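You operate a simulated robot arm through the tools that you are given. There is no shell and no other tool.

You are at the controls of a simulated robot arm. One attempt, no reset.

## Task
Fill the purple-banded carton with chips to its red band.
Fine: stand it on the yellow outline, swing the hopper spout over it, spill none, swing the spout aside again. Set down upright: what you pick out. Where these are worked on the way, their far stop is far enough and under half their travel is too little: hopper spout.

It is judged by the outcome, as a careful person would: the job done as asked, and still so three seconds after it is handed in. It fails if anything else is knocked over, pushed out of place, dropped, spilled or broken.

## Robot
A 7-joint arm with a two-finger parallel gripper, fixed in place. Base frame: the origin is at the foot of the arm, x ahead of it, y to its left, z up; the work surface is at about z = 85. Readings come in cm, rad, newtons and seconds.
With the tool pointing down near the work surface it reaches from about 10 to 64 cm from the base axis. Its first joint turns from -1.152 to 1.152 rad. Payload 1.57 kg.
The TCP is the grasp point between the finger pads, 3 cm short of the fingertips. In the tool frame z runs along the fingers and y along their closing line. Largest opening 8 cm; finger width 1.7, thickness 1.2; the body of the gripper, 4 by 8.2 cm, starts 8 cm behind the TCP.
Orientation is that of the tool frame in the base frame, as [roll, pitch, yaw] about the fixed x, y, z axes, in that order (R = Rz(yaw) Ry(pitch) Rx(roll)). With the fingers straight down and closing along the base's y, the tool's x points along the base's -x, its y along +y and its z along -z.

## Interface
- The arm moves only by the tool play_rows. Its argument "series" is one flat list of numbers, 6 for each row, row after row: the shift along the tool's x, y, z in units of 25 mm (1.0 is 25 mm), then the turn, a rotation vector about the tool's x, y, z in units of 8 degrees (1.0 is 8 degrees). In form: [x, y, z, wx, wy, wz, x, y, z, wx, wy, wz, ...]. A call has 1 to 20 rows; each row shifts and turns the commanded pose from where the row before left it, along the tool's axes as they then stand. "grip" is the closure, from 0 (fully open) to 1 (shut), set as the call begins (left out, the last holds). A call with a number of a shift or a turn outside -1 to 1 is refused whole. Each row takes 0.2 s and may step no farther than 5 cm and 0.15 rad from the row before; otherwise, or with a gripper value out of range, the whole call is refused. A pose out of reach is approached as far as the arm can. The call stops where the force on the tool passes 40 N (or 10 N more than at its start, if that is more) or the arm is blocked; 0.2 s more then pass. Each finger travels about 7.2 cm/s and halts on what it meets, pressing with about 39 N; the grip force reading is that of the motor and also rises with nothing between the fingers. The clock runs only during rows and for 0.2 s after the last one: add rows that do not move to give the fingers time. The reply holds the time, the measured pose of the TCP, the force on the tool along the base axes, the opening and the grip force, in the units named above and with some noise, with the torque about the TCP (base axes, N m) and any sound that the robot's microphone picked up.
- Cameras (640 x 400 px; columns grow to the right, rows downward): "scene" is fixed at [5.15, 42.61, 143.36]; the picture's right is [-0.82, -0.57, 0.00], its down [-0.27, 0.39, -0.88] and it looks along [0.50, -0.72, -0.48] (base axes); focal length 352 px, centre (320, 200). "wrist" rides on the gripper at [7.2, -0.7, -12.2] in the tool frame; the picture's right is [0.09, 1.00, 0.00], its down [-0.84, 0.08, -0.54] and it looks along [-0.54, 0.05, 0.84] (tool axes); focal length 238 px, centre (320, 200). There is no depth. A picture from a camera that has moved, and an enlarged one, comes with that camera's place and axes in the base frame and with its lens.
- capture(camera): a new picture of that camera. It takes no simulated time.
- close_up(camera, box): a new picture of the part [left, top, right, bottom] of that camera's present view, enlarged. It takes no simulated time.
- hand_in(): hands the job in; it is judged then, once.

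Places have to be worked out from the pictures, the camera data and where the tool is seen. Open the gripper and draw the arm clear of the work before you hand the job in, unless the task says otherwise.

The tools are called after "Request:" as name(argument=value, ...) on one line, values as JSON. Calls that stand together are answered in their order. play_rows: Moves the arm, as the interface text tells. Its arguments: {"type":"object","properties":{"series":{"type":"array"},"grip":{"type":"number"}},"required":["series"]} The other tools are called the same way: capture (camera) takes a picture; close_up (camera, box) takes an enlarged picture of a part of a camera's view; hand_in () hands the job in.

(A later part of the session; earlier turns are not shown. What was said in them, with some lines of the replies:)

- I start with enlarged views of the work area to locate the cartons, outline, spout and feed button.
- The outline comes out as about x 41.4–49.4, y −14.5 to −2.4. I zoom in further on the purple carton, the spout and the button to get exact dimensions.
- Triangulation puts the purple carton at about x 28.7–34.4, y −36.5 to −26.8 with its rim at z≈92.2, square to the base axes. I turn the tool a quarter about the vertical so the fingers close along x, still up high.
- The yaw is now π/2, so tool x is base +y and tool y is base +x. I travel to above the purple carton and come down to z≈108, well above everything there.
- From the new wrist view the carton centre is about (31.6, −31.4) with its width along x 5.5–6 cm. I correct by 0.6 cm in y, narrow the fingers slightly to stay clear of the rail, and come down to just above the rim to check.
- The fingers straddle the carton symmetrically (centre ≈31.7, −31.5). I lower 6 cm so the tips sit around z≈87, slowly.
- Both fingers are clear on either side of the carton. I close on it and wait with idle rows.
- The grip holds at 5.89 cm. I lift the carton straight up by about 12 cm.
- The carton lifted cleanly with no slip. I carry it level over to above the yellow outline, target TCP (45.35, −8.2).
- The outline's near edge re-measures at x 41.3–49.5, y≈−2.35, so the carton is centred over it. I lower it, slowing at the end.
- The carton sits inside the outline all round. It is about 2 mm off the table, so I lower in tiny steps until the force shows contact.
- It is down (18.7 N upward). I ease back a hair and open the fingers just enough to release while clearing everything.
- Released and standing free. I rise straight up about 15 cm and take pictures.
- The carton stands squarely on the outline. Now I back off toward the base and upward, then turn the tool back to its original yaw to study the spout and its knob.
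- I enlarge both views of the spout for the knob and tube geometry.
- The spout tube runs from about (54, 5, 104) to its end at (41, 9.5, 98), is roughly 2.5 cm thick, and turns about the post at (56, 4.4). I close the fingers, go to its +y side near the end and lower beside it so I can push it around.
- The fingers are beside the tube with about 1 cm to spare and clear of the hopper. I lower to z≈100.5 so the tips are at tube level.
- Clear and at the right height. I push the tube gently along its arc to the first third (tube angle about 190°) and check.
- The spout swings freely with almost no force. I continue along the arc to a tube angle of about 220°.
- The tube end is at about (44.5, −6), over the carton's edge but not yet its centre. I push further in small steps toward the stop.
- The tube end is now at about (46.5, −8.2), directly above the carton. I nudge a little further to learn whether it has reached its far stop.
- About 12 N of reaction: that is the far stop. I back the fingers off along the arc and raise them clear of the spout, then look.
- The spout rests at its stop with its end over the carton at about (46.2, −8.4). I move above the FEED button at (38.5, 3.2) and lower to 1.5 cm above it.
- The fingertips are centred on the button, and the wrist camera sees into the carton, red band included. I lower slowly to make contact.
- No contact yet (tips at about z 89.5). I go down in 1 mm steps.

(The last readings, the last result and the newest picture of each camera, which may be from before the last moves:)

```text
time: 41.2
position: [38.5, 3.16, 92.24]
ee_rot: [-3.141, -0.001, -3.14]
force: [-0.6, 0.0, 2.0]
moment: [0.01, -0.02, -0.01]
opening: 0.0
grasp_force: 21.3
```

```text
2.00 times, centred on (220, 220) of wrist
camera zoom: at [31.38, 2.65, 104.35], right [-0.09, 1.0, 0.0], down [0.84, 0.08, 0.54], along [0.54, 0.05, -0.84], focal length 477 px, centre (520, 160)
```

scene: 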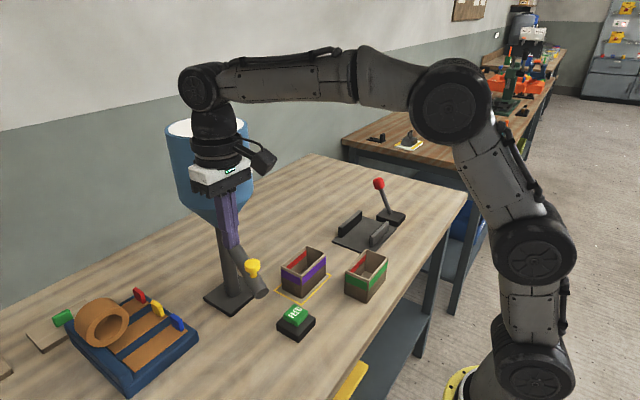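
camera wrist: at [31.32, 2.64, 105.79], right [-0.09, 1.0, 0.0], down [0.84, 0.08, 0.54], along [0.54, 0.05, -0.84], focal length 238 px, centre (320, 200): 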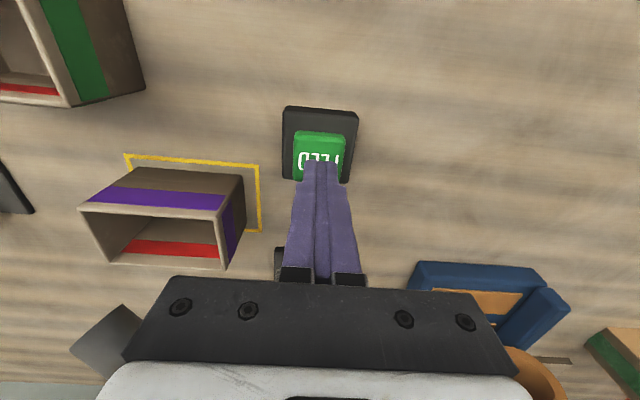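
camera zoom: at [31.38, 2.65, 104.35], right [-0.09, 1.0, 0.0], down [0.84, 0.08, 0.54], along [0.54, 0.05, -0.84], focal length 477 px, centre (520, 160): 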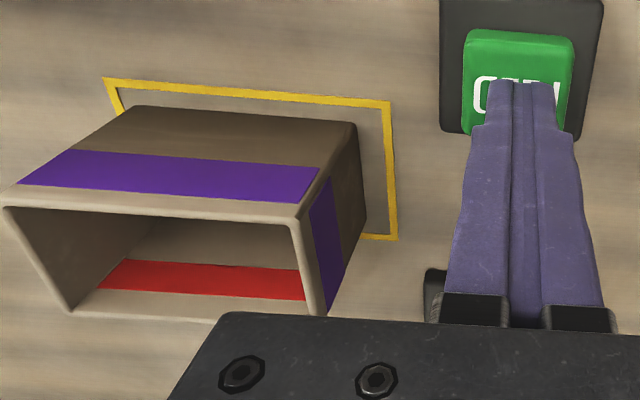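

A force of 2 N suggests first contact at tip z≈89.2. I press 1 mm further at a time, watching for chips or a click.

Request:
play_rows(series=[0, 0, 0.05, 0, 0, 0])

Request:
close_up(camera="wrist", box=[60, 120, 380, 320])

```text
time: 41.6
position: [38.61, 3.12, 92.02]
ee_rot: [-3.14, -0.001, 3.141]
force: [0.5, -1.0, 0.9]
moment: [-0.03, -0.01, 0.0]
opening: 0.0
grasp_force: 20.9
```

```text
2.00 times, centred on (220, 220) of wrist
camera zoom: at [31.38, 2.65, 104.23], right [-0.09, 1.0, 0.0], down [0.84, 0.08, 0.54], along [0.54, 0.05, -0.84], focal length 477 px, centre (520, 160)
```

zoom: 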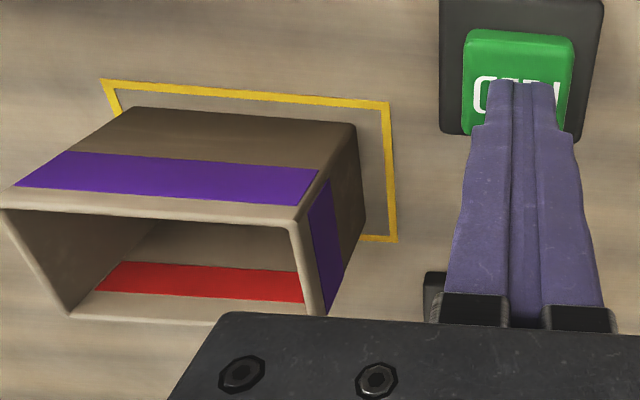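

No clear effect yet; I continue pressing in small increments.

Request:
play_rows(series=[0, 0, 0.06, 0, 0, 0])

Request:
close_up(camera="wrist", box=[60, 120, 380, 320])

```text
time: 42.0
position: [38.51, 3.13, 91.86]
ee_rot: [-3.141, 0.001, -3.142]
force: [-0.1, 0.9, 2.0]
moment: [0.05, -0.04, 0.0]
opening: 0.0
grasp_force: 21.2
```

```text
2.00 times, centred on (220, 220) of wrist
camera zoom: at [31.38, 2.64, 104.08], right [-0.09, 1.0, 0.0], down [0.84, 0.08, 0.54], along [0.54, 0.05, -0.84], focal length 477 px, centre (520, 160)
```

zoom: 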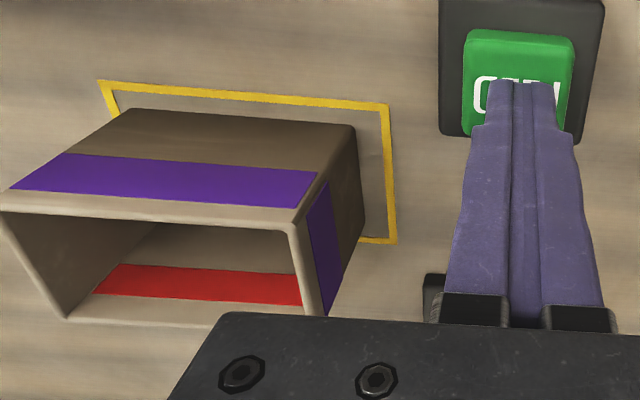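

The button is moving down with the fingertip against a light spring (~2 N). I press another 1.5 mm.

Request:
play_rows(series=[0, 0, 0.06, 0, 0, 0])

Request:
close_up(camera="wrist", box=[60, 120, 380, 320])

```text
time: 42.4
position: [38.43, 3.22, 91.75]
ee_rot: [-3.14, 0.001, -3.141]
force: [-1.2, 1.4, 4.4]
moment: [0.06, 0.06, 0.01]
opening: 0.0
grasp_force: 21.1
```

```text
2.00 times, centred on (220, 220) of wrist
camera zoom: at [31.39, 2.64, 103.92], right [-0.09, 1.0, 0.0], down [0.84, 0.08, 0.54], along [0.54, 0.05, -0.84], focal length 477 px, centre (520, 160)
```

zoom: 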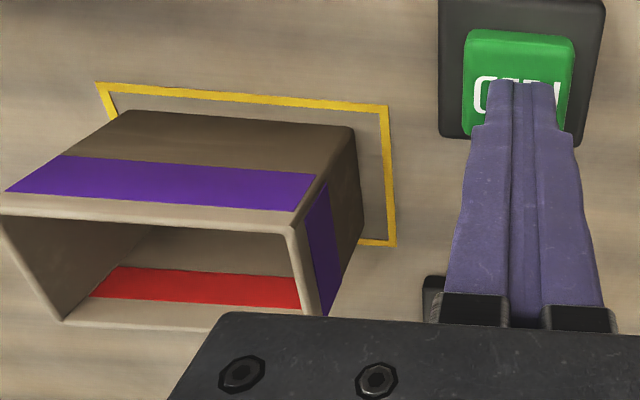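

Force has grown to 4.4 N and still no chips. I press one more step.

Request:
play_rows(series=[0, 0, 0.06, 0, 0, 0])

Request:
capture(camera="wrist")

```text
time: 42.8
position: [38.57, 3.1, 91.7]
ee_rot: [3.141, 0.0, -3.141]
force: [-4.6, 0.6, 12.3]
moment: [-0.03, 0.16, -0.01]
opening: 0.02
grasp_force: 20.9
```

```text
taken
camera wrist: at [31.38, 2.64, 103.84], right [-0.09, 1.0, 0.0], down [0.84, 0.08, 0.54], along [0.54, 0.05, -0.84], focal length 238 px, centre (320, 200)
```

wrist: 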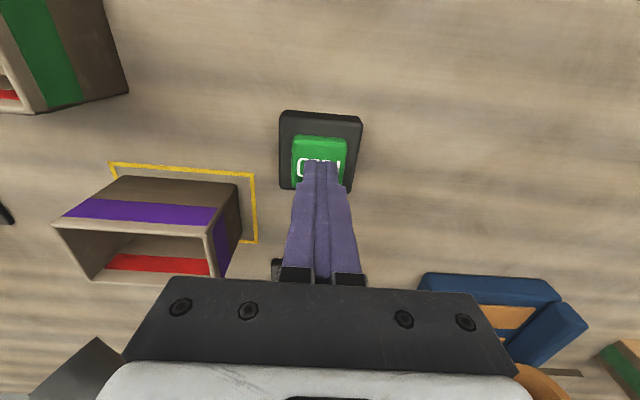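

The button is bottomed out at 12 N. I hold for a moment with one idle row and check for flow.

Request:
play_rows(series=[0, 0, 0, 0, 0, 0])

Request:
capture(camera="wrist")

Request:
close_up(camera="scene", box=[220, 180, 380, 340])

```text
time: 43.2
position: [38.61, 3.21, 91.71]
ee_rot: [-3.141, 0.001, -3.14]
force: [-5.1, -0.3, 14.0]
moment: [0.0, 0.16, 0.06]
opening: 0.0
grasp_force: 21.2
```

```text
taken
camera wrist: at [31.38, 2.64, 103.82], right [-0.09, 1.0, 0.0], down [0.84, 0.08, 0.54], along [0.54, 0.05, -0.84], focal length 238 px, centre (320, 200)
```

wrist: 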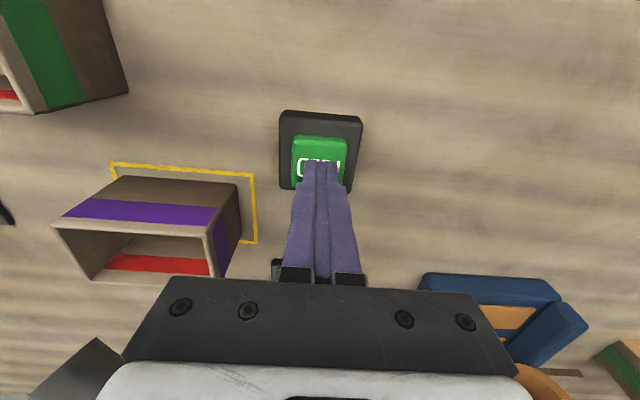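

```text
2.50 times, centred on (300, 260) of scene
camera zoom: at [5.12, 42.61, 143.36], right [-0.82, -0.57, 0.0], down [-0.27, 0.39, -0.88], along [0.5, -0.72, -0.48], focal length 880 px, centre (370, 50)
```

zoom: 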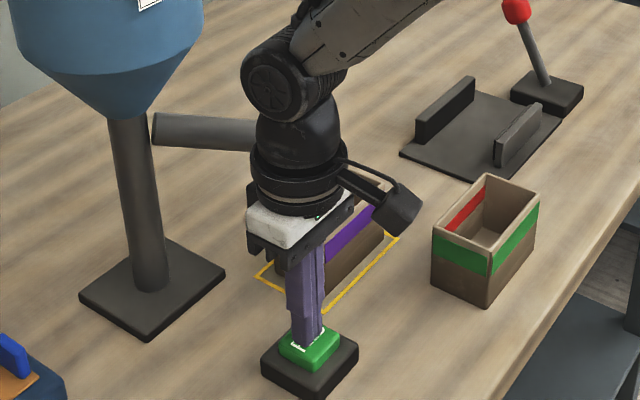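

No stream is visible. I enlarge the carton interior to be certain before pressing harder.

Request:
close_up(camera="wrist", box=[30, 150, 190, 350])

Request:
close_up(camera="scene", box=[280, 290, 320, 340])

```text
2.00 times, centred on (110, 250) of wrist
camera zoom: at [31.38, 2.64, 103.82], right [-0.09, 1.0, 0.0], down [0.84, 0.08, 0.54], along [0.54, 0.05, -0.84], focal length 477 px, centre (740, 100)
```

zoom: 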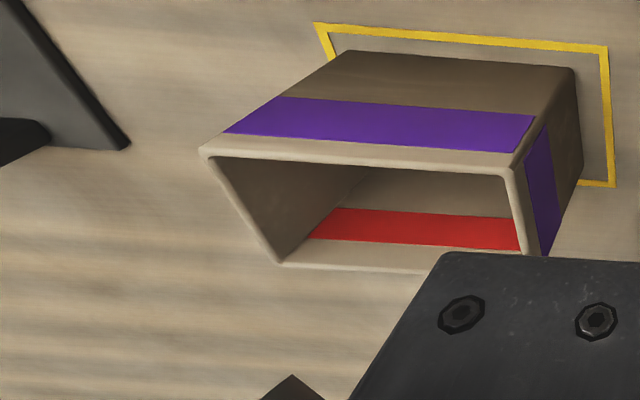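

```text
8.00 times, centred on (300, 315) of scene
camera zoom: at [5.12, 42.61, 143.36], right [-0.82, -0.57, 0.0], down [-0.27, 0.39, -0.88], along [0.5, -0.72, -0.48], focal length 2817 px, centre (480, -720)
```

zoom: 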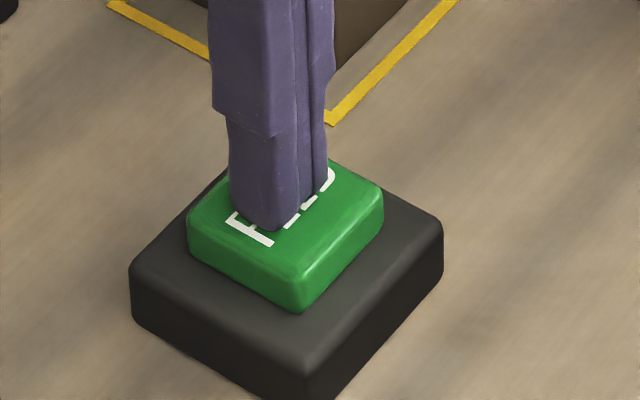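

Nothing in the carton and the button still stands slightly proud of its base. I press a bit harder.

Request:
play_rows(series=[0, 0, 0.06, 0, 0, 0, 0, 0, 0, 0, 0, 0])

Request:
close_up(camera="wrist", box=[30, 150, 190, 350])

```text
time: 43.8
position: [38.57, 3.14, 91.59]
ee_rot: [-3.142, 0.002, -3.14]
force: [-8.2, -2.6, 25.1]
moment: [-0.07, 0.26, -0.01]
opening: 0.02
grasp_force: 21.1
```

```text
2.00 times, centred on (110, 250) of wrist
camera zoom: at [31.38, 2.64, 103.71], right [-0.09, 1.0, 0.0], down [0.84, 0.08, 0.54], along [0.54, 0.05, -0.84], focal length 477 px, centre (740, 100)
```

zoom: 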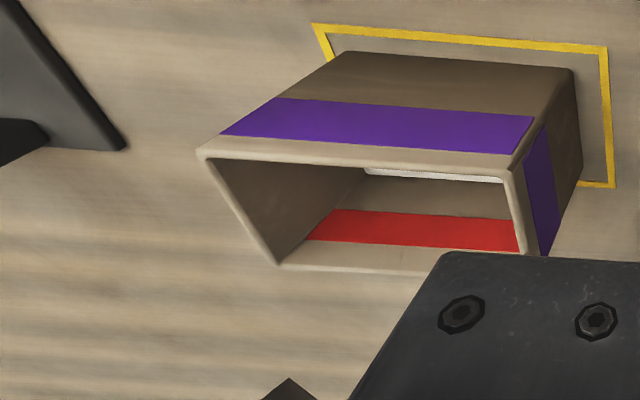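

A white chip level has appeared, at z≈87; the red band spans about z 89–90.6. I release now to learn the flow rate and any after-flow while there's still margin.

Request:
play_rows(series=[0, 0, -0.4, 0, 0, 0])

Request:
close_up(camera="wrist", box=[30, 150, 190, 350])

```text
time: 44.2
position: [38.48, 3.25, 92.33]
ee_rot: [-3.141, -0.003, 3.141]
force: [1.0, -0.2, 0.0]
moment: [0.01, -0.02, 0.03]
opening: 0.0
grasp_force: 21.1
```

```text
2.00 times, centred on (110, 250) of wrist
camera zoom: at [31.35, 2.65, 104.52], right [-0.09, 1.0, 0.0], down [0.84, 0.08, 0.54], along [0.54, 0.05, -0.84], focal length 477 px, centre (740, 100)
```

zoom: 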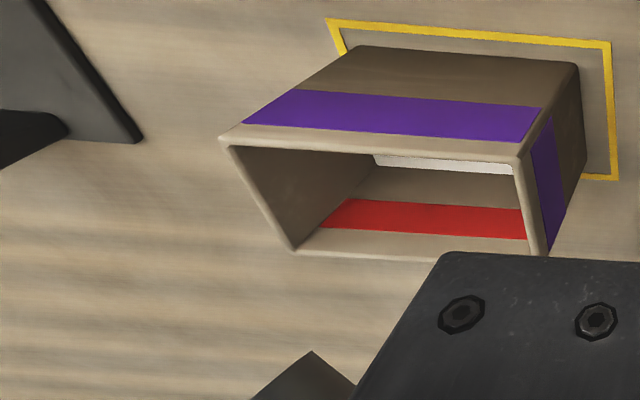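

The level now reads about 86.9, nearly unchanged. I wait one idle row to confirm the flow has stopped with the button up.

Request:
play_rows(series=[0, 0, 0, 0, 0, 0, 0, 0, 0, 0, 0, 0])

Request:
close_up(camera="wrist", box=[30, 150, 190, 350])

Request:
close_up(camera="scene", box=[220, 180, 380, 340])

```text
time: 44.8
position: [38.62, 3.24, 92.42]
ee_rot: [3.141, -0.001, -3.141]
force: [0.0, -0.1, 0.1]
moment: [0.0, -0.01, -0.02]
opening: 0.01
grasp_force: 21.5
```

```text
2.00 times, centred on (110, 250) of wrist
camera zoom: at [31.38, 2.65, 104.64], right [-0.09, 1.0, 0.0], down [0.84, 0.08, 0.54], along [0.54, 0.05, -0.84], focal length 477 px, centre (740, 100)
```

zoom: 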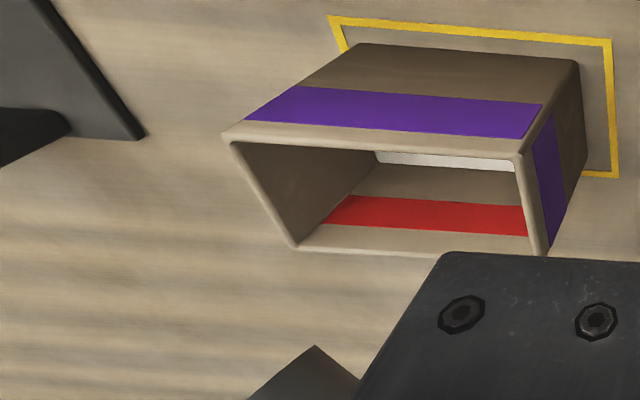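

```text
2.50 times, centred on (300, 260) of scene
camera zoom: at [5.15, 42.61, 143.36], right [-0.82, -0.57, 0.0], down [-0.27, 0.39, -0.88], along [0.5, -0.72, -0.48], focal length 880 px, centre (370, 50)
```

zoom: 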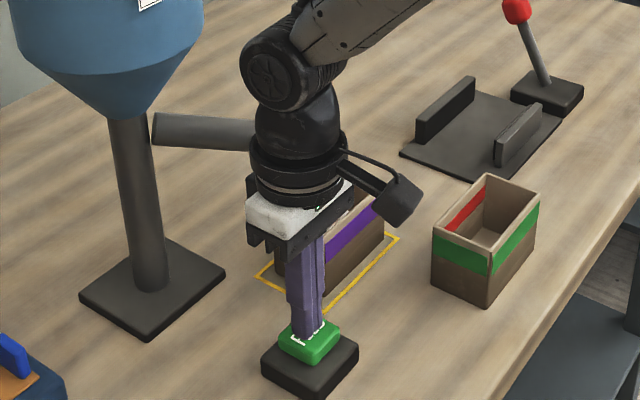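

The flow has stopped with the button released; about 2.8 cm more is needed. I press again the same depth and look while holding.

Request:
play_rows(series=[0, 0, 0.2, 0, 0, 0, 0, 0, 0.2, 0, 0, 0])

Request:
close_up(camera="wrist", box=[30, 150, 190, 350])

```text
time: 45.4
position: [38.5, 3.19, 91.8]
ee_rot: [-3.141, 0.001, -3.141]
force: [-4.3, -2.1, 13.2]
moment: [-0.09, 0.12, 0.03]
opening: 0.0
grasp_force: 21.0
```

```text
2.00 times, centred on (110, 250) of wrist
camera zoom: at [31.39, 2.67, 103.82], right [-0.09, 1.0, 0.0], down [0.84, 0.08, 0.54], along [0.54, 0.05, -0.84], focal length 477 px, centre (740, 100)
```

zoom: 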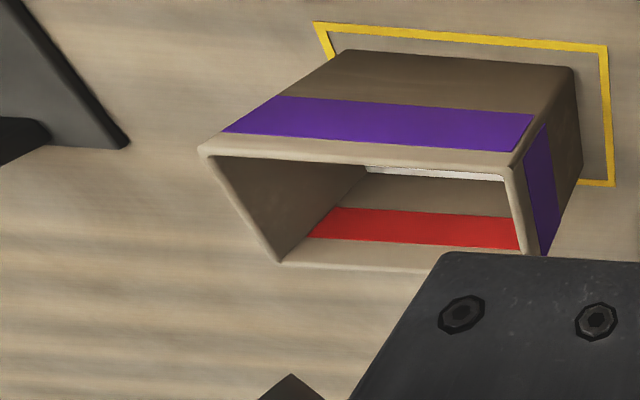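

Pressed (13 N) with no visible change yet; as before there may be a start delay. I hold one more row.

Request:
play_rows(series=[0, 0, 0, 0, 0, 0])

Request:
close_up(camera="wrist", box=[30, 150, 190, 350])

```text
time: 45.8
position: [38.6, 3.15, 91.55]
ee_rot: [-3.141, 0.002, -3.14]
force: [-5.8, -2.9, 18.0]
moment: [-0.07, 0.19, 0.0]
opening: 0.0
grasp_force: 21.4
```

```text
2.00 times, centred on (110, 250) of wrist
camera zoom: at [31.39, 2.67, 103.78], right [-0.09, 1.0, 0.0], down [0.84, 0.08, 0.54], along [0.54, 0.05, -0.84], focal length 477 px, centre (740, 100)
```

zoom: 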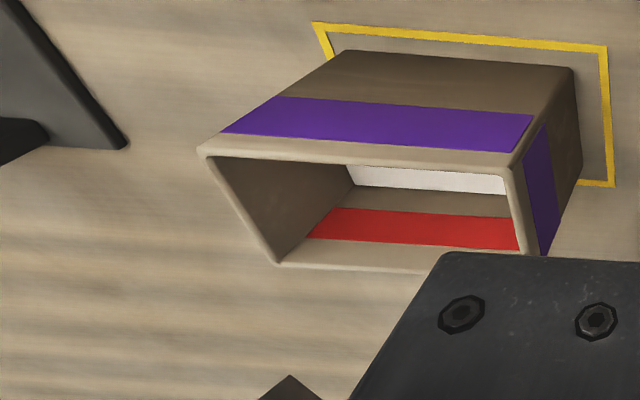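

The level is rising about 0.9 cm per call and now reads z≈87.6. I hold one more row and check.

Request:
play_rows(series=[0, 0, 0, 0, 0, 0])

Request:
close_up(camera="wrist", box=[30, 150, 190, 350])

```text
time: 46.2
position: [38.57, 3.2, 91.57]
ee_rot: [3.141, 0.001, -3.14]
force: [-3.8, -2.0, 19.1]
moment: [-0.09, 0.16, -0.02]
opening: 0.01
grasp_force: 21.4
```

```text
2.00 times, centred on (110, 250) of wrist
camera zoom: at [31.4, 2.67, 103.76], right [-0.09, 1.0, 0.0], down [0.84, 0.08, 0.54], along [0.54, 0.05, -0.84], focal length 477 px, centre (740, 100)
```

zoom: 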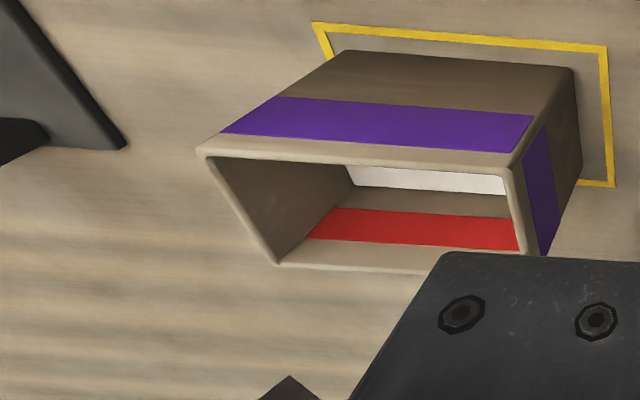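

The level didn't change, so each press delivers one dose of roughly 0.9 cm. I release and press again, then check.

Request:
play_rows(series=[0, 0, -0.4, 0, 0, 0, 0, 0, 0, 0, 0, 0])

Request:
close_up(camera="wrist", box=[30, 150, 190, 350])

Request:
play_rows(series=[0, 0, 0.2, 0, 0, 0, 0, 0, 0.2, 0, 0, 0, 0, 0, 0, 0, 0, 0])

Request:
close_up(camera="wrist", box=[30, 150, 190, 350])

```text
time: 46.8
position: [38.48, 3.19, 92.5]
ee_rot: [-3.141, -0.003, -3.14]
force: [0.3, -0.1, 0.2]
moment: [0.01, -0.01, -0.01]
opening: 0.0
grasp_force: 21.3
```

```text
2.00 times, centred on (110, 250) of wrist
camera zoom: at [31.37, 2.68, 104.62], right [-0.09, 1.0, 0.0], down [0.84, 0.08, 0.54], along [0.54, 0.05, -0.84], focal length 477 px, centre (740, 100)
```

zoom: 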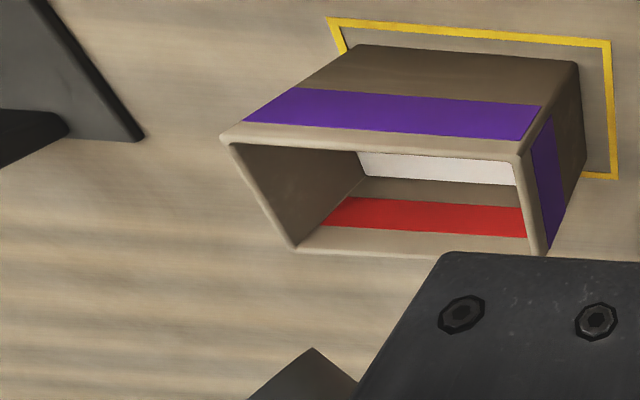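

```text
time: 47.6
position: [38.6, 3.24, 91.72]
ee_rot: [-3.141, 0.002, 3.141]
force: [-6.3, 0.3, 18.0]
moment: [0.02, 0.21, 0.0]
opening: 0.0
grasp_force: 20.8
```

```text
2.00 times, centred on (110, 250) of wrist
camera zoom: at [31.39, 2.67, 103.78], right [-0.09, 1.0, 0.0], down [0.84, 0.08, 0.54], along [0.54, 0.05, -0.84], focal length 477 px, centre (740, 100)
```

zoom: 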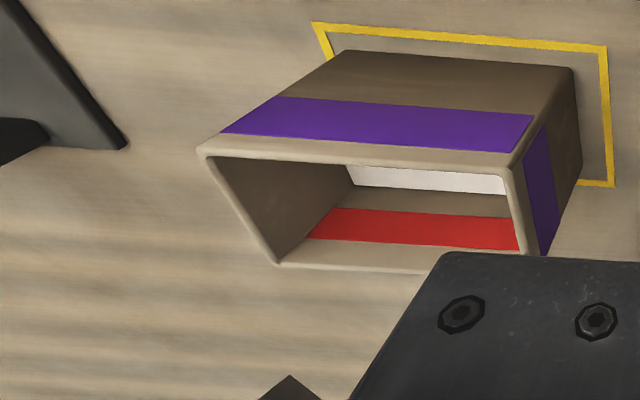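

The dose comes with a short delay, as in the earlier presses. I wait one row and check.

Request:
play_rows(series=[0, 0, 0, 0, 0, 0])

Request:
close_up(camera="wrist", box=[30, 150, 190, 350])

```text
time: 48.0
position: [38.66, 3.17, 91.62]
ee_rot: [-3.141, 0.002, 3.141]
force: [-4.9, 0.6, 20.3]
moment: [0.04, 0.18, 0.01]
opening: 0.0
grasp_force: 21.6
```

```text
2.00 times, centred on (110, 250) of wrist
camera zoom: at [31.39, 2.67, 103.75], right [-0.09, 1.0, 0.0], down [0.84, 0.08, 0.54], along [0.54, 0.05, -0.84], focal length 477 px, centre (740, 100)
```

zoom: 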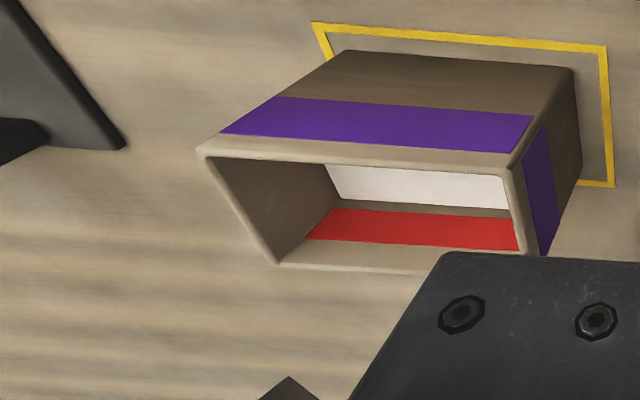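

The level is now z≈88.4, just under the band (≈89.0–90.7). I release, press for another dose, and wait for it.

Request:
play_rows(series=[0, 0, -0.4, 0, 0, 0, 0, 0, 0, 0, 0, 0, 0, 0, 0.2, 0, 0, 0, 0, 0, 0.2, 0, 0, 0, 0, 0, 0, 0, 0, 0, 0, 0, 0, 0, 0, 0, 0, 0, 0, 0, 0, 0])

Request:
close_up(camera="wrist", box=[30, 150, 190, 350])

```text
time: 49.6
position: [38.45, 3.23, 91.64]
ee_rot: [3.141, 0.002, 3.141]
force: [-9.2, -2.3, 22.3]
moment: [-0.08, 0.29, -0.01]
opening: 0.0
grasp_force: 21.1
```

```text
2.00 times, centred on (110, 250) of wrist
camera zoom: at [31.34, 2.63, 103.75], right [-0.09, 1.0, 0.0], down [0.84, 0.08, 0.54], along [0.54, 0.05, -0.84], focal length 477 px, centre (740, 100)
```

zoom: 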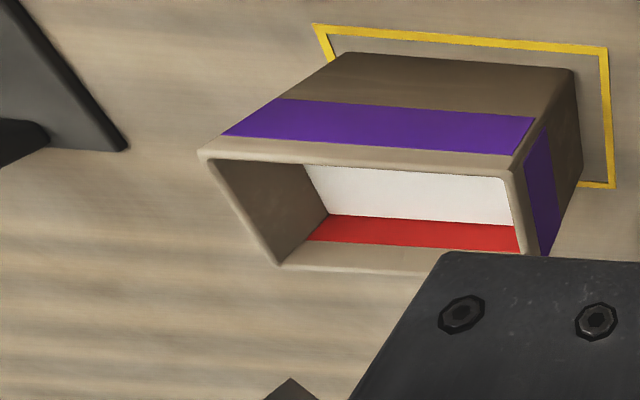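

The chip surface now covers the lower part of the band. I hold one row to make sure the dose is complete, then enlarge to measure exactly where it sits in the band.

Request:
play_rows(series=[0, 0, -0.4, 0, 0, 0, 0, 0, 0, 0, 0, 0])

Request:
close_up(camera="wrist", box=[80, 210, 180, 290])

```text
time: 50.2
position: [38.36, 3.14, 92.38]
ee_rot: [3.141, -0.003, 3.141]
force: [-0.4, -0.1, -0.1]
moment: [0.03, -0.03, 0.01]
opening: 0.0
grasp_force: 21.6
```

```text
5.00 times, centred on (130, 250) of wrist
camera zoom: at [31.34, 2.64, 104.64], right [-0.09, 1.0, 0.0], down [0.84, 0.08, 0.54], along [0.54, 0.05, -0.84], focal length 1192 px, centre (1270, -50)
```

zoom: 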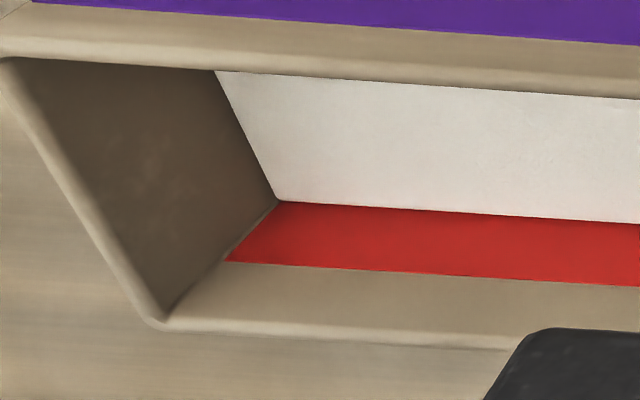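

The level is z≈89.3, only about 0.3 cm above the band's lower edge, with 1.4 cm of band left. One more dose (~0.87 cm) should bring it to ≈90.1, nearer the band's middle and still safely below its top, so I press once more.

Request:
play_rows(series=[0, 0, 0.2, 0, 0, 0, 0, 0, 0.2, 0, 0, 0, 0, 0, 0, 0, 0, 0, 0, 0, -0.4, 0, 0, 0, 0, 0, 0, 0, 0, 0, 0, 0, 0, 0, 0, 0])

Request:
close_up(camera="wrist", box=[80, 210, 180, 290])

```text
time: 51.6
position: [38.48, 3.15, 92.57]
ee_rot: [-3.141, -0.002, -3.141]
force: [-0.7, 0.4, -0.9]
moment: [-0.02, 0.02, 0.02]
opening: 0.0
grasp_force: 20.9
```

```text
5.00 times, centred on (130, 250) of wrist
camera zoom: at [31.35, 2.64, 104.7], right [-0.09, 1.0, 0.0], down [0.84, 0.08, 0.54], along [0.54, 0.05, -0.84], focal length 1192 px, centre (1270, -50)
```

zoom: 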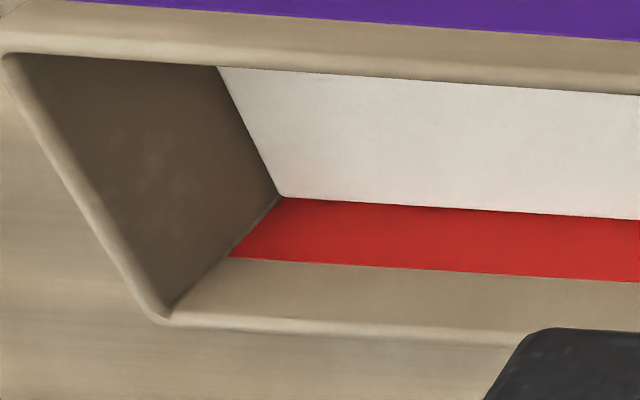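

No change: that press was probably too short to register. I wait briefly to make sure no dose is on the way, then look again.

Request:
play_rows(series=[0, 0, 0, 0, 0, 0, 0, 0, 0, 0, 0, 0, 0, 0, 0, 0, 0, 0])

Request:
close_up(camera="wrist", box=[80, 210, 180, 290])

```text
time: 52.4
position: [38.6, 3.17, 92.55]
ee_rot: [-3.141, 0.002, 3.142]
force: [0.5, -0.2, -0.3]
moment: [0.01, 0.01, 0.01]
opening: 0.04
grasp_force: 21.6
```

```text
5.00 times, centred on (130, 250) of wrist
camera zoom: at [31.35, 2.64, 104.7], right [-0.09, 1.0, 0.0], down [0.84, 0.08, 0.54], along [0.54, 0.05, -0.84], focal length 1192 px, centre (1270, -50)
```

zoom: 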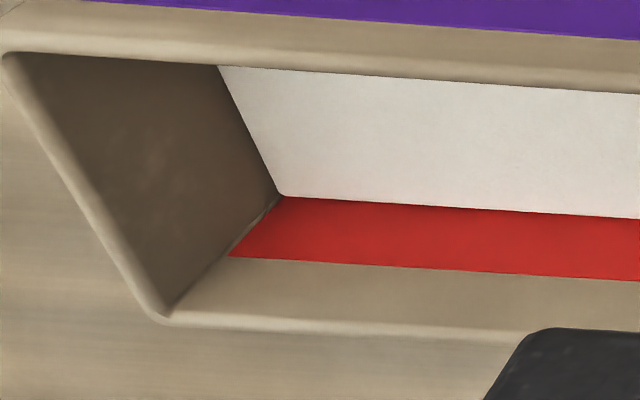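

No dose came, so a press must be held about half a second to register. I press once more with the same hold that worked before.

Request:
play_rows(series=[0, 0, 0.2, 0, 0, 0, 0, 0, 0.2, 0, 0, 0, 0, 0, 0, 0, 0, 0, 0, 0, 0, 0, 0, 0, 0, 0, 0, 0, 0, 0])

Request:
close_up(camera="wrist", box=[80, 210, 180, 290])

```text
time: 53.6
position: [38.6, 3.18, 91.63]
ee_rot: [3.14, 0.001, 3.141]
force: [-6.6, 1.2, 20.7]
moment: [0.0, 0.23, -0.01]
opening: 0.01
grasp_force: 21.1
```

```text
5.00 times, centred on (130, 250) of wrist
camera zoom: at [31.37, 2.64, 103.75], right [-0.09, 1.0, 0.0], down [0.84, 0.08, 0.54], along [0.54, 0.05, -0.84], focal length 1192 px, centre (1270, -50)
```

zoom: 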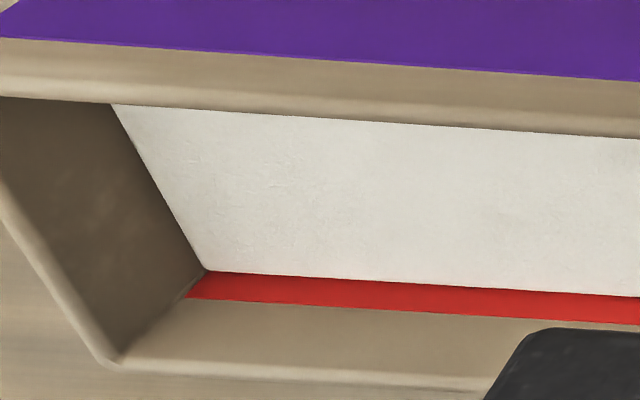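

The level is now z≈90.1, well inside the band (top 90.7). I release the button and rise straight up clear of the spout and knob.

Request:
play_rows(series=[0, 0, -0.4, 0, 0, 0, 0, 0, -0.8, 0, 0, 0, 0, 0, -0.9, 0, 0, 0, 0, 0, -0.9, 0, 0, 0, 0, 0, -0.9, 0, 0, 0, 0, 0, -0.9, 0, 0, 0, 0, 0, -0.9, 0, 0, 0, 0, 0, -0.9, 0, 0, 0, 0, 0, -0.8, 0, 0, 0, 0, 0, 0, 0, 0, 0])

Request:
capture(camera="wrist")

Request:
close_up(camera="scene", box=[200, 160, 360, 320])

```text
time: 55.8
position: [38.5, 3.1, 110.17]
ee_rot: [3.14, 0.0, 3.14]
force: [-0.3, 0.9, -0.6]
moment: [-0.01, 0.02, 0.0]
opening: 0.01
grasp_force: 21.3
```

```text
taken
camera wrist: at [31.4, 2.59, 122.16], right [-0.09, 1.0, 0.0], down [0.84, 0.08, 0.54], along [0.54, 0.05, -0.84], focal length 238 px, centre (320, 200)
```

wrist: 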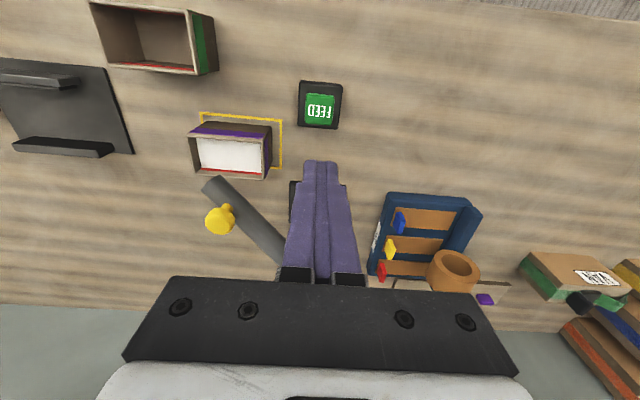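

```text
2.50 times, centred on (280, 240) of scene
camera zoom: at [5.15, 42.61, 143.36], right [-0.82, -0.57, 0.0], down [-0.27, 0.39, -0.88], along [0.5, -0.72, -0.48], focal length 880 px, centre (420, 100)
```

zoom: 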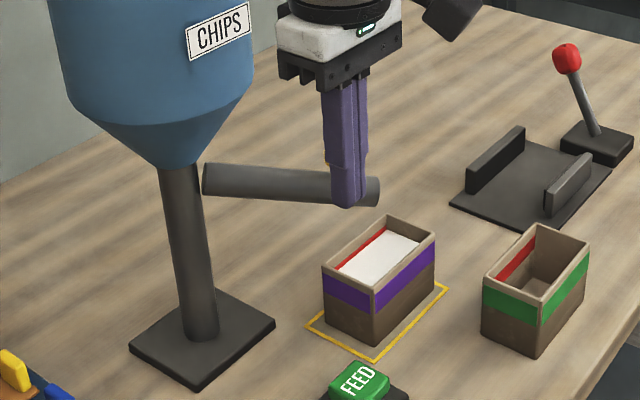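

Chips fill the carton level in the band and nothing is spilled. I carry the closed fingers over to the far (−y/+x) side of the spout, above it at tip height 107.

Request:
play_rows(series=[-0.2, -0.806, 0, 0, 0, 0, -0.2, -0.806, 0, 0, 0, 0, -0.2, -0.806, 0, 0, 0, 0, -0.2, -0.806, 0, 0, 0, 0, -0.2, -0.806, 0, 0, 0, 0, -0.2, -0.806, 0, 0, 0, 0, -0.2, -0.806, 0, 0, 0, 0, -0.83, 0.14, 0, 0, 0, 0, -0.83, 0.14, 0, 0, 0, 0, -0.83, 0.14, 0, 0, 0, 0, -0.83, 0.14, 0, 0, 0, 0, 0, 0, 0, 0, 0, 0])

Request:
capture(camera="wrist")

Request:
capture(camera="scene")

```text
time: 58.4
position: [50.3, -9.54, 109.92]
ee_rot: [3.142, 0.0, 3.141]
force: [-0.1, 0.6, 0.5]
moment: [-0.02, -0.05, -0.03]
opening: 0.01
grasp_force: 21.2
```

```text
taken
camera wrist: at [43.2, -10.06, 122.12], right [-0.09, 1.0, 0.0], down [0.84, 0.08, 0.54], along [0.54, 0.05, -0.84], focal length 238 px, centre (320, 200)
```

wrist: 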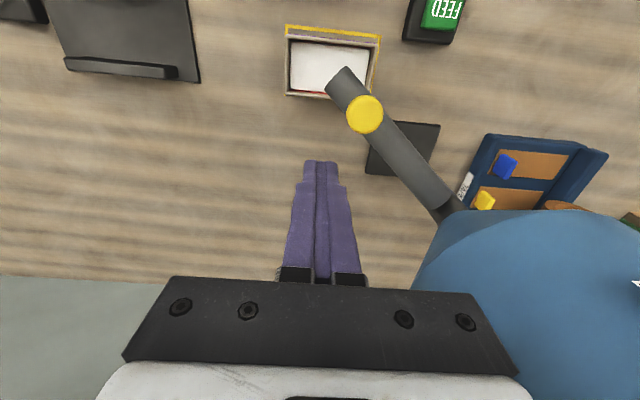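

```text
taken
```

scene: 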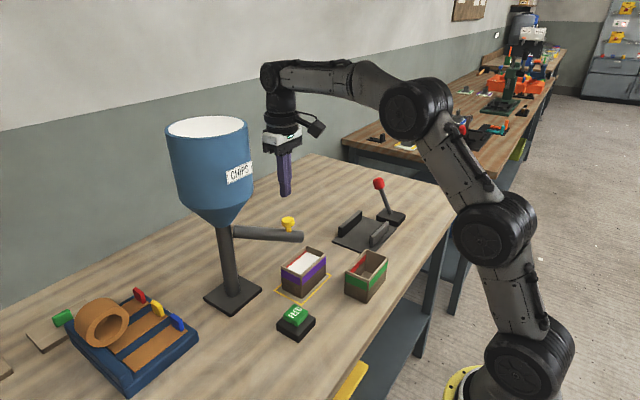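

The fingers are on the far side with about 1.5 cm to the tube. I lower to z≈100.5 there.

Request:
play_rows(series=[0, 0, 0.75, 0, 0, 0, 0, 0, 0.75, 0, 0, 0, 0, 0, 0.75, 0, 0, 0, 0, 0, 0.75, 0, 0, 0, 0, 0, 0.77, 0, 0, 0, 0, 0, 0, 0, 0, 0])

Request:
capture(camera="wrist")

Request:
close_up(camera="scene", box=[180, 160, 360, 320])

```text
time: 59.8
position: [50.31, -9.52, 100.65]
ee_rot: [3.141, 0.002, 3.142]
force: [-0.5, 0.3, 0.1]
moment: [-0.03, 0.01, -0.01]
opening: 0.0
grasp_force: 21.2
```

```text
taken
camera wrist: at [43.17, -10.08, 112.67], right [-0.09, 1.0, 0.0], down [0.84, 0.08, 0.54], along [0.54, 0.05, -0.84], focal length 238 px, centre (320, 200)
```

wrist: 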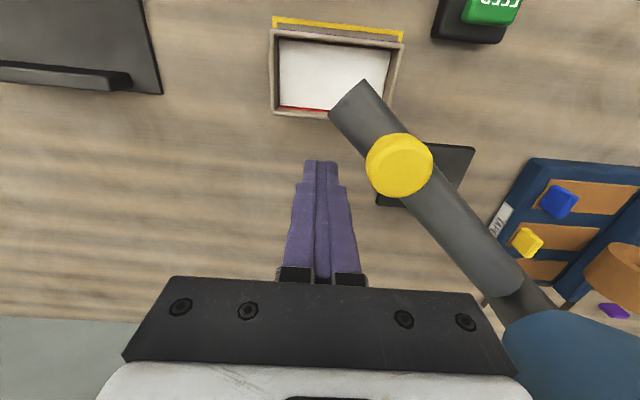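

```text
2.50 times, centred on (270, 240) of scene
camera zoom: at [5.15, 42.61, 143.36], right [-0.82, -0.57, 0.0], down [-0.27, 0.39, -0.88], along [0.5, -0.72, -0.48], focal length 880 px, centre (445, 100)
```

zoom: 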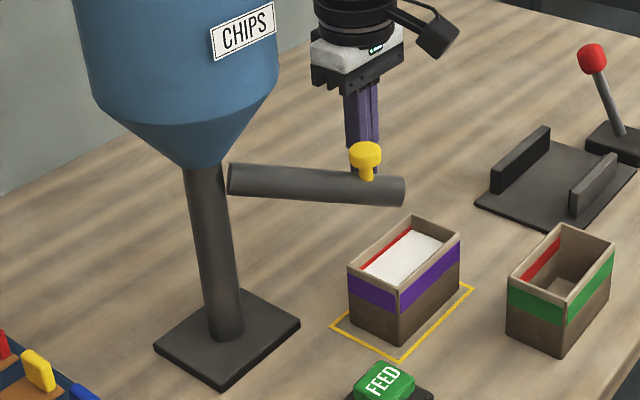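

Everything is clear. I sweep the spout back along its arc, staying above the carton rim, to a tube angle of about 192° and check.

Request:
play_rows(series=[0.327, 0.221, 0, 0, 0, 0, 0.327, 0.221, 0, 0, 0, 0, 0.327, 0.221, 0, 0, 0, 0, 0.327, 0.221, 0, 0, 0, 0, 0.253, 0.228, 0, 0, 0, 0, 0.253, 0.228, 0, 0, 0, 0, 0.253, 0.228, 0, 0, 0, 0, 0.211, 0.277, 0, 0, 0, 0, 0.211, 0.277, 0, 0, 0, 0, 0.211, 0.277, 0, 0, 0, 0, 0.16, 0.315, 0, 0, 0, 0, 0.16, 0.315, 0, 0, 0, 0, 0.16, 0.315, 0, 0, 0, 0])

Request:
capture(camera="wrist")

Request:
close_up(camera="scene", box=[180, 160, 360, 320])

```text
time: 62.6
position: [42.37, -1.19, 100.47]
ee_rot: [3.141, 0.001, -3.141]
force: [1.3, 0.3, -0.1]
moment: [-0.05, 0.0, 0.01]
opening: 0.01
grasp_force: 20.8
```

```text
taken
camera wrist: at [35.29, -1.74, 112.68], right [-0.09, 1.0, 0.0], down [0.84, 0.08, 0.54], along [0.54, 0.05, -0.84], focal length 238 px, centre (320, 200)
```

wrist: 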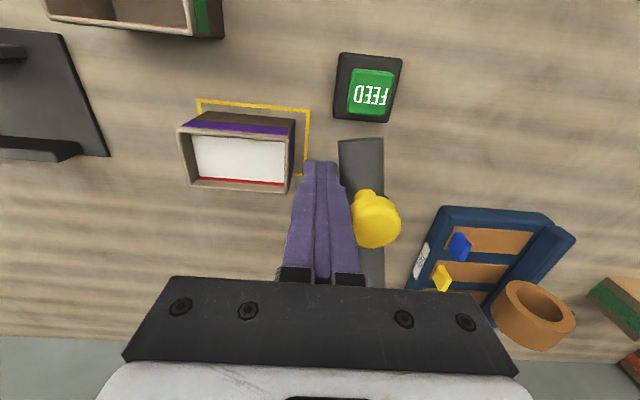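

```text
2.50 times, centred on (270, 240) of scene
camera zoom: at [5.15, 42.61, 143.36], right [-0.82, -0.57, 0.0], down [-0.27, 0.39, -0.88], along [0.5, -0.72, -0.48], focal length 880 px, centre (445, 100)
```

zoom: 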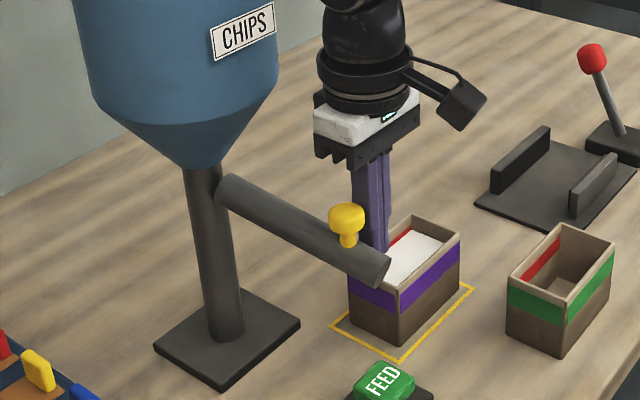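

The spout follows cleanly and nothing has spilled. I continue the sweep to about 164°, near where it started.

Request:
play_rows(series=[0.101, 0.34, 0, 0, 0, 0, 0.101, 0.34, 0, 0, 0, 0, 0.101, 0.34, 0, 0, 0, 0, 0.041, 0.335, 0, 0, 0, 0, 0.041, 0.335, 0, 0, 0, 0, 0.041, 0.335, 0, 0, 0, 0, -0.017, 0.3, 0, 0, 0, 0, -0.017, 0.25, 0, 0, 0, 0, -0.01, 0.2, 0, 0, 0, 0])

Request:
capture(camera="wrist")

Request:
close_up(camera="scene", box=[180, 160, 360, 320])

```text
time: 64.6
position: [41.46, 5.7, 100.67]
ee_rot: [-3.141, 0.001, -3.14]
force: [-1.8, -0.6, -0.3]
moment: [-0.03, 0.02, 0.01]
opening: 0.01
grasp_force: 21.6
```

```text
taken
camera wrist: at [34.3, 5.26, 112.76], right [-0.09, 1.0, 0.0], down [0.84, 0.08, 0.54], along [0.54, 0.05, -0.84], focal length 238 px, centre (320, 200)
```

wrist: 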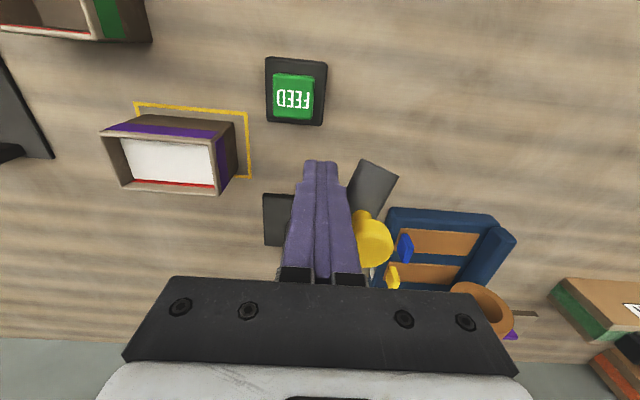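

```text
2.50 times, centred on (270, 240) of scene
camera zoom: at [5.15, 42.61, 143.36], right [-0.82, -0.57, 0.0], down [-0.27, 0.39, -0.88], along [0.5, -0.72, -0.48], focal length 880 px, centre (445, 100)
```

zoom: 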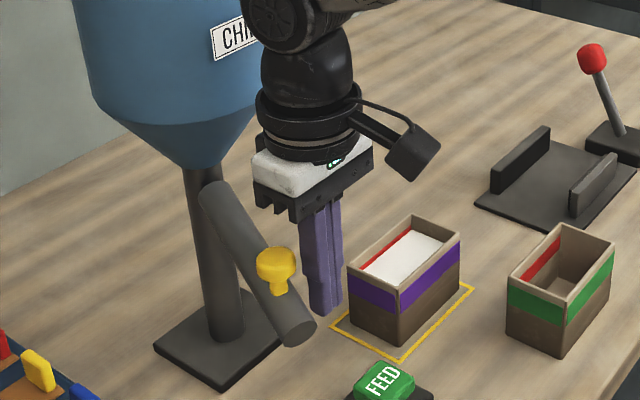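

Near the starting angle now, with no stop felt. I continue in small steps until the near stop or the original position is reached.

Request:
play_rows(series=[-0.03, 0.12, 0, 0, 0, 0, -0.03, 0.12, 0, 0, 0, 0, -0.03, 0.1, 0, 0, 0, 0])

Request:
capture(camera="wrist")

Request:
close_up(camera="scene", box=[180, 160, 360, 320])

```text
time: 65.4
position: [41.59, 6.32, 100.6]
ee_rot: [-3.135, -0.003, 3.14]
force: [-8.9, -23.6, 4.1]
moment: [0.5, -0.19, -0.13]
opening: 0.02
grasp_force: 21.3
```

```text
taken
camera wrist: at [34.47, 5.82, 112.75], right [-0.09, 1.0, 0.0], down [0.84, 0.08, 0.54], along [0.54, 0.05, -0.84], focal length 238 px, centre (320, 200)
```

wrist: 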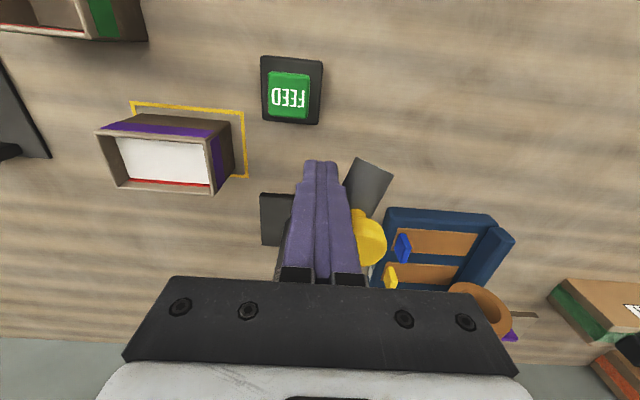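

```text
2.50 times, centred on (270, 240) of scene
camera zoom: at [5.12, 42.53, 143.39], right [-0.82, -0.57, 0.0], down [-0.27, 0.4, -0.88], along [0.5, -0.72, -0.48], focal length 880 px, centre (445, 100)
```

zoom: 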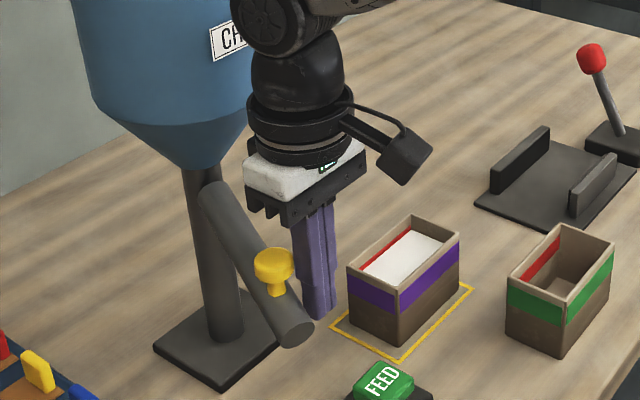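

A 25 N reaction shows the spout is back against its near stop, as it began. I back off, rise, and retreat toward the base.

Request:
play_rows(series=[0.05, -0.2, 0, 0, 0, 0, 0.3, -0.3, 0, 0, 0, 0, 0.6, -0.3, -0.3, 0, 0, 0, 0.6, -0.2, -0.7, 0, 0, 0, 0.7, 0, -0.8, 0, 0, 0, 0.7, 0, -0.8, 0, 0, 0, 0.7, 0, -0.8, 0, 0, 0, 0.7, 0, -0.8, 0, 0, 0, 0.7, 0, -0.8, 0, 0, 0, 0.5, 0, -0.8, 0, 0, 0, 0, 0, 0, 0, 0, 0])

Request:
play_rows(series=[0, 0, 0, 0, 0, 0, 0, 0, 0, 0, 0, 0, 0, 0, 0, 0, 0, 0, 0, 0, 0, 0, 0, 0], grip=0)

Request:
capture(camera="wrist")

Request:
capture(camera="scene")

Request:
close_up(camera="scene", box=[200, 200, 360, 320])

```text
time: 67.8
position: [27.79, 4.12, 115.16]
ee_rot: [-3.141, 0.0, -3.14]
force: [0.2, 0.0, -0.2]
moment: [0.05, 0.0, 0.0]
opening: 0.0
grasp_force: 21.7
```

```text
time: 68.8
position: [27.86, 4.07, 115.15]
ee_rot: [3.14, -0.001, 3.141]
force: [0.8, 0.2, -0.2]
moment: [0.0, 0.0, 0.01]
opening: 7.99
grasp_force: 0.0
```

```text
taken
camera wrist: at [20.66, 3.51, 127.26], right [-0.09, 1.0, 0.0], down [0.84, 0.08, 0.54], along [0.54, 0.05, -0.84], focal length 238 px, centre (320, 200)
```

wrist: 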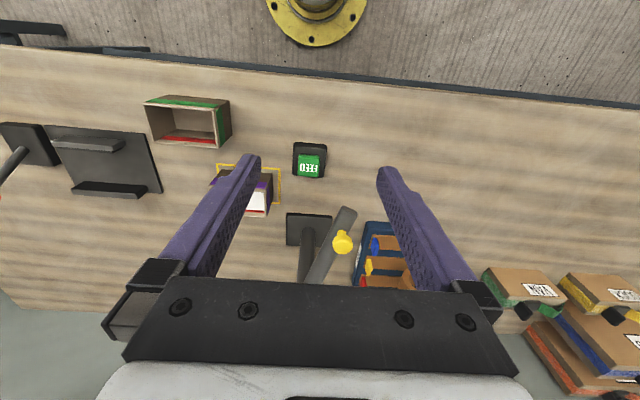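

```text
taken
```

scene: 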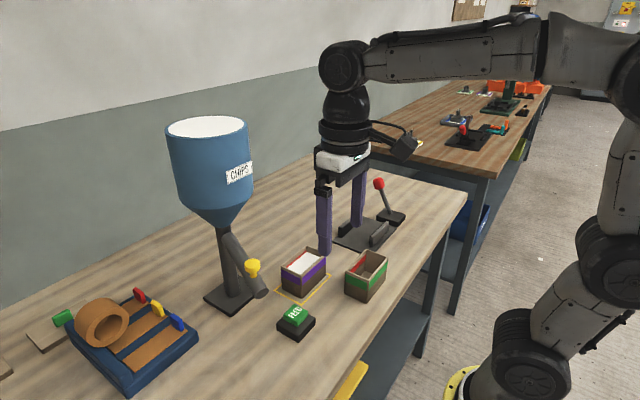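

```text
3.33 times, centred on (280, 260) of scene
camera zoom: at [5.15, 42.61, 143.36], right [-0.82, -0.57, 0.0], down [-0.27, 0.39, -0.88], along [0.5, -0.72, -0.48], focal length 1174 px, centre (453, 0)
```

zoom: 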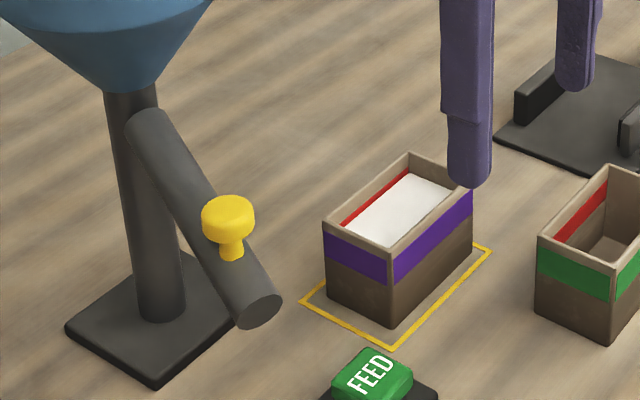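

The purple carton stands upright inside the yellow outline with chips level in its red band. The spout is back at its starting side, nothing is spilled or displaced, and the open gripper is clear of the work. I hand the job in.

Request:
hand_in()

```text
The job is handed in.
```

The purple-banded carton is filled to its red band. It stands upright inside the yellow outline, and I have handed the job in.

- **Carton:** I gripped it across its narrow side, carried it level and set it down squarely. The outline shows on all four sides.
- **Filling:** I swung the spout to its far stop over the carton. Each FEED press held about half a second gave one dose, and five doses brought the chips to about z = 90.1. The band runs from roughly z = 89.0 to 90.7. One extra press was too short and added nothing.
- **Spout:** I pushed it back until it met its near stop, where it began.
- **Surroundings:** In the final pictures nothing was spilled, and the green carton, tray and lever were where they started. The gripper was open and clear of the work when I handed in.

The level and band heights are my readings from the wrist camera, so they could be off by a few millimetres. The close-up still shows the chip surface inside the red band.
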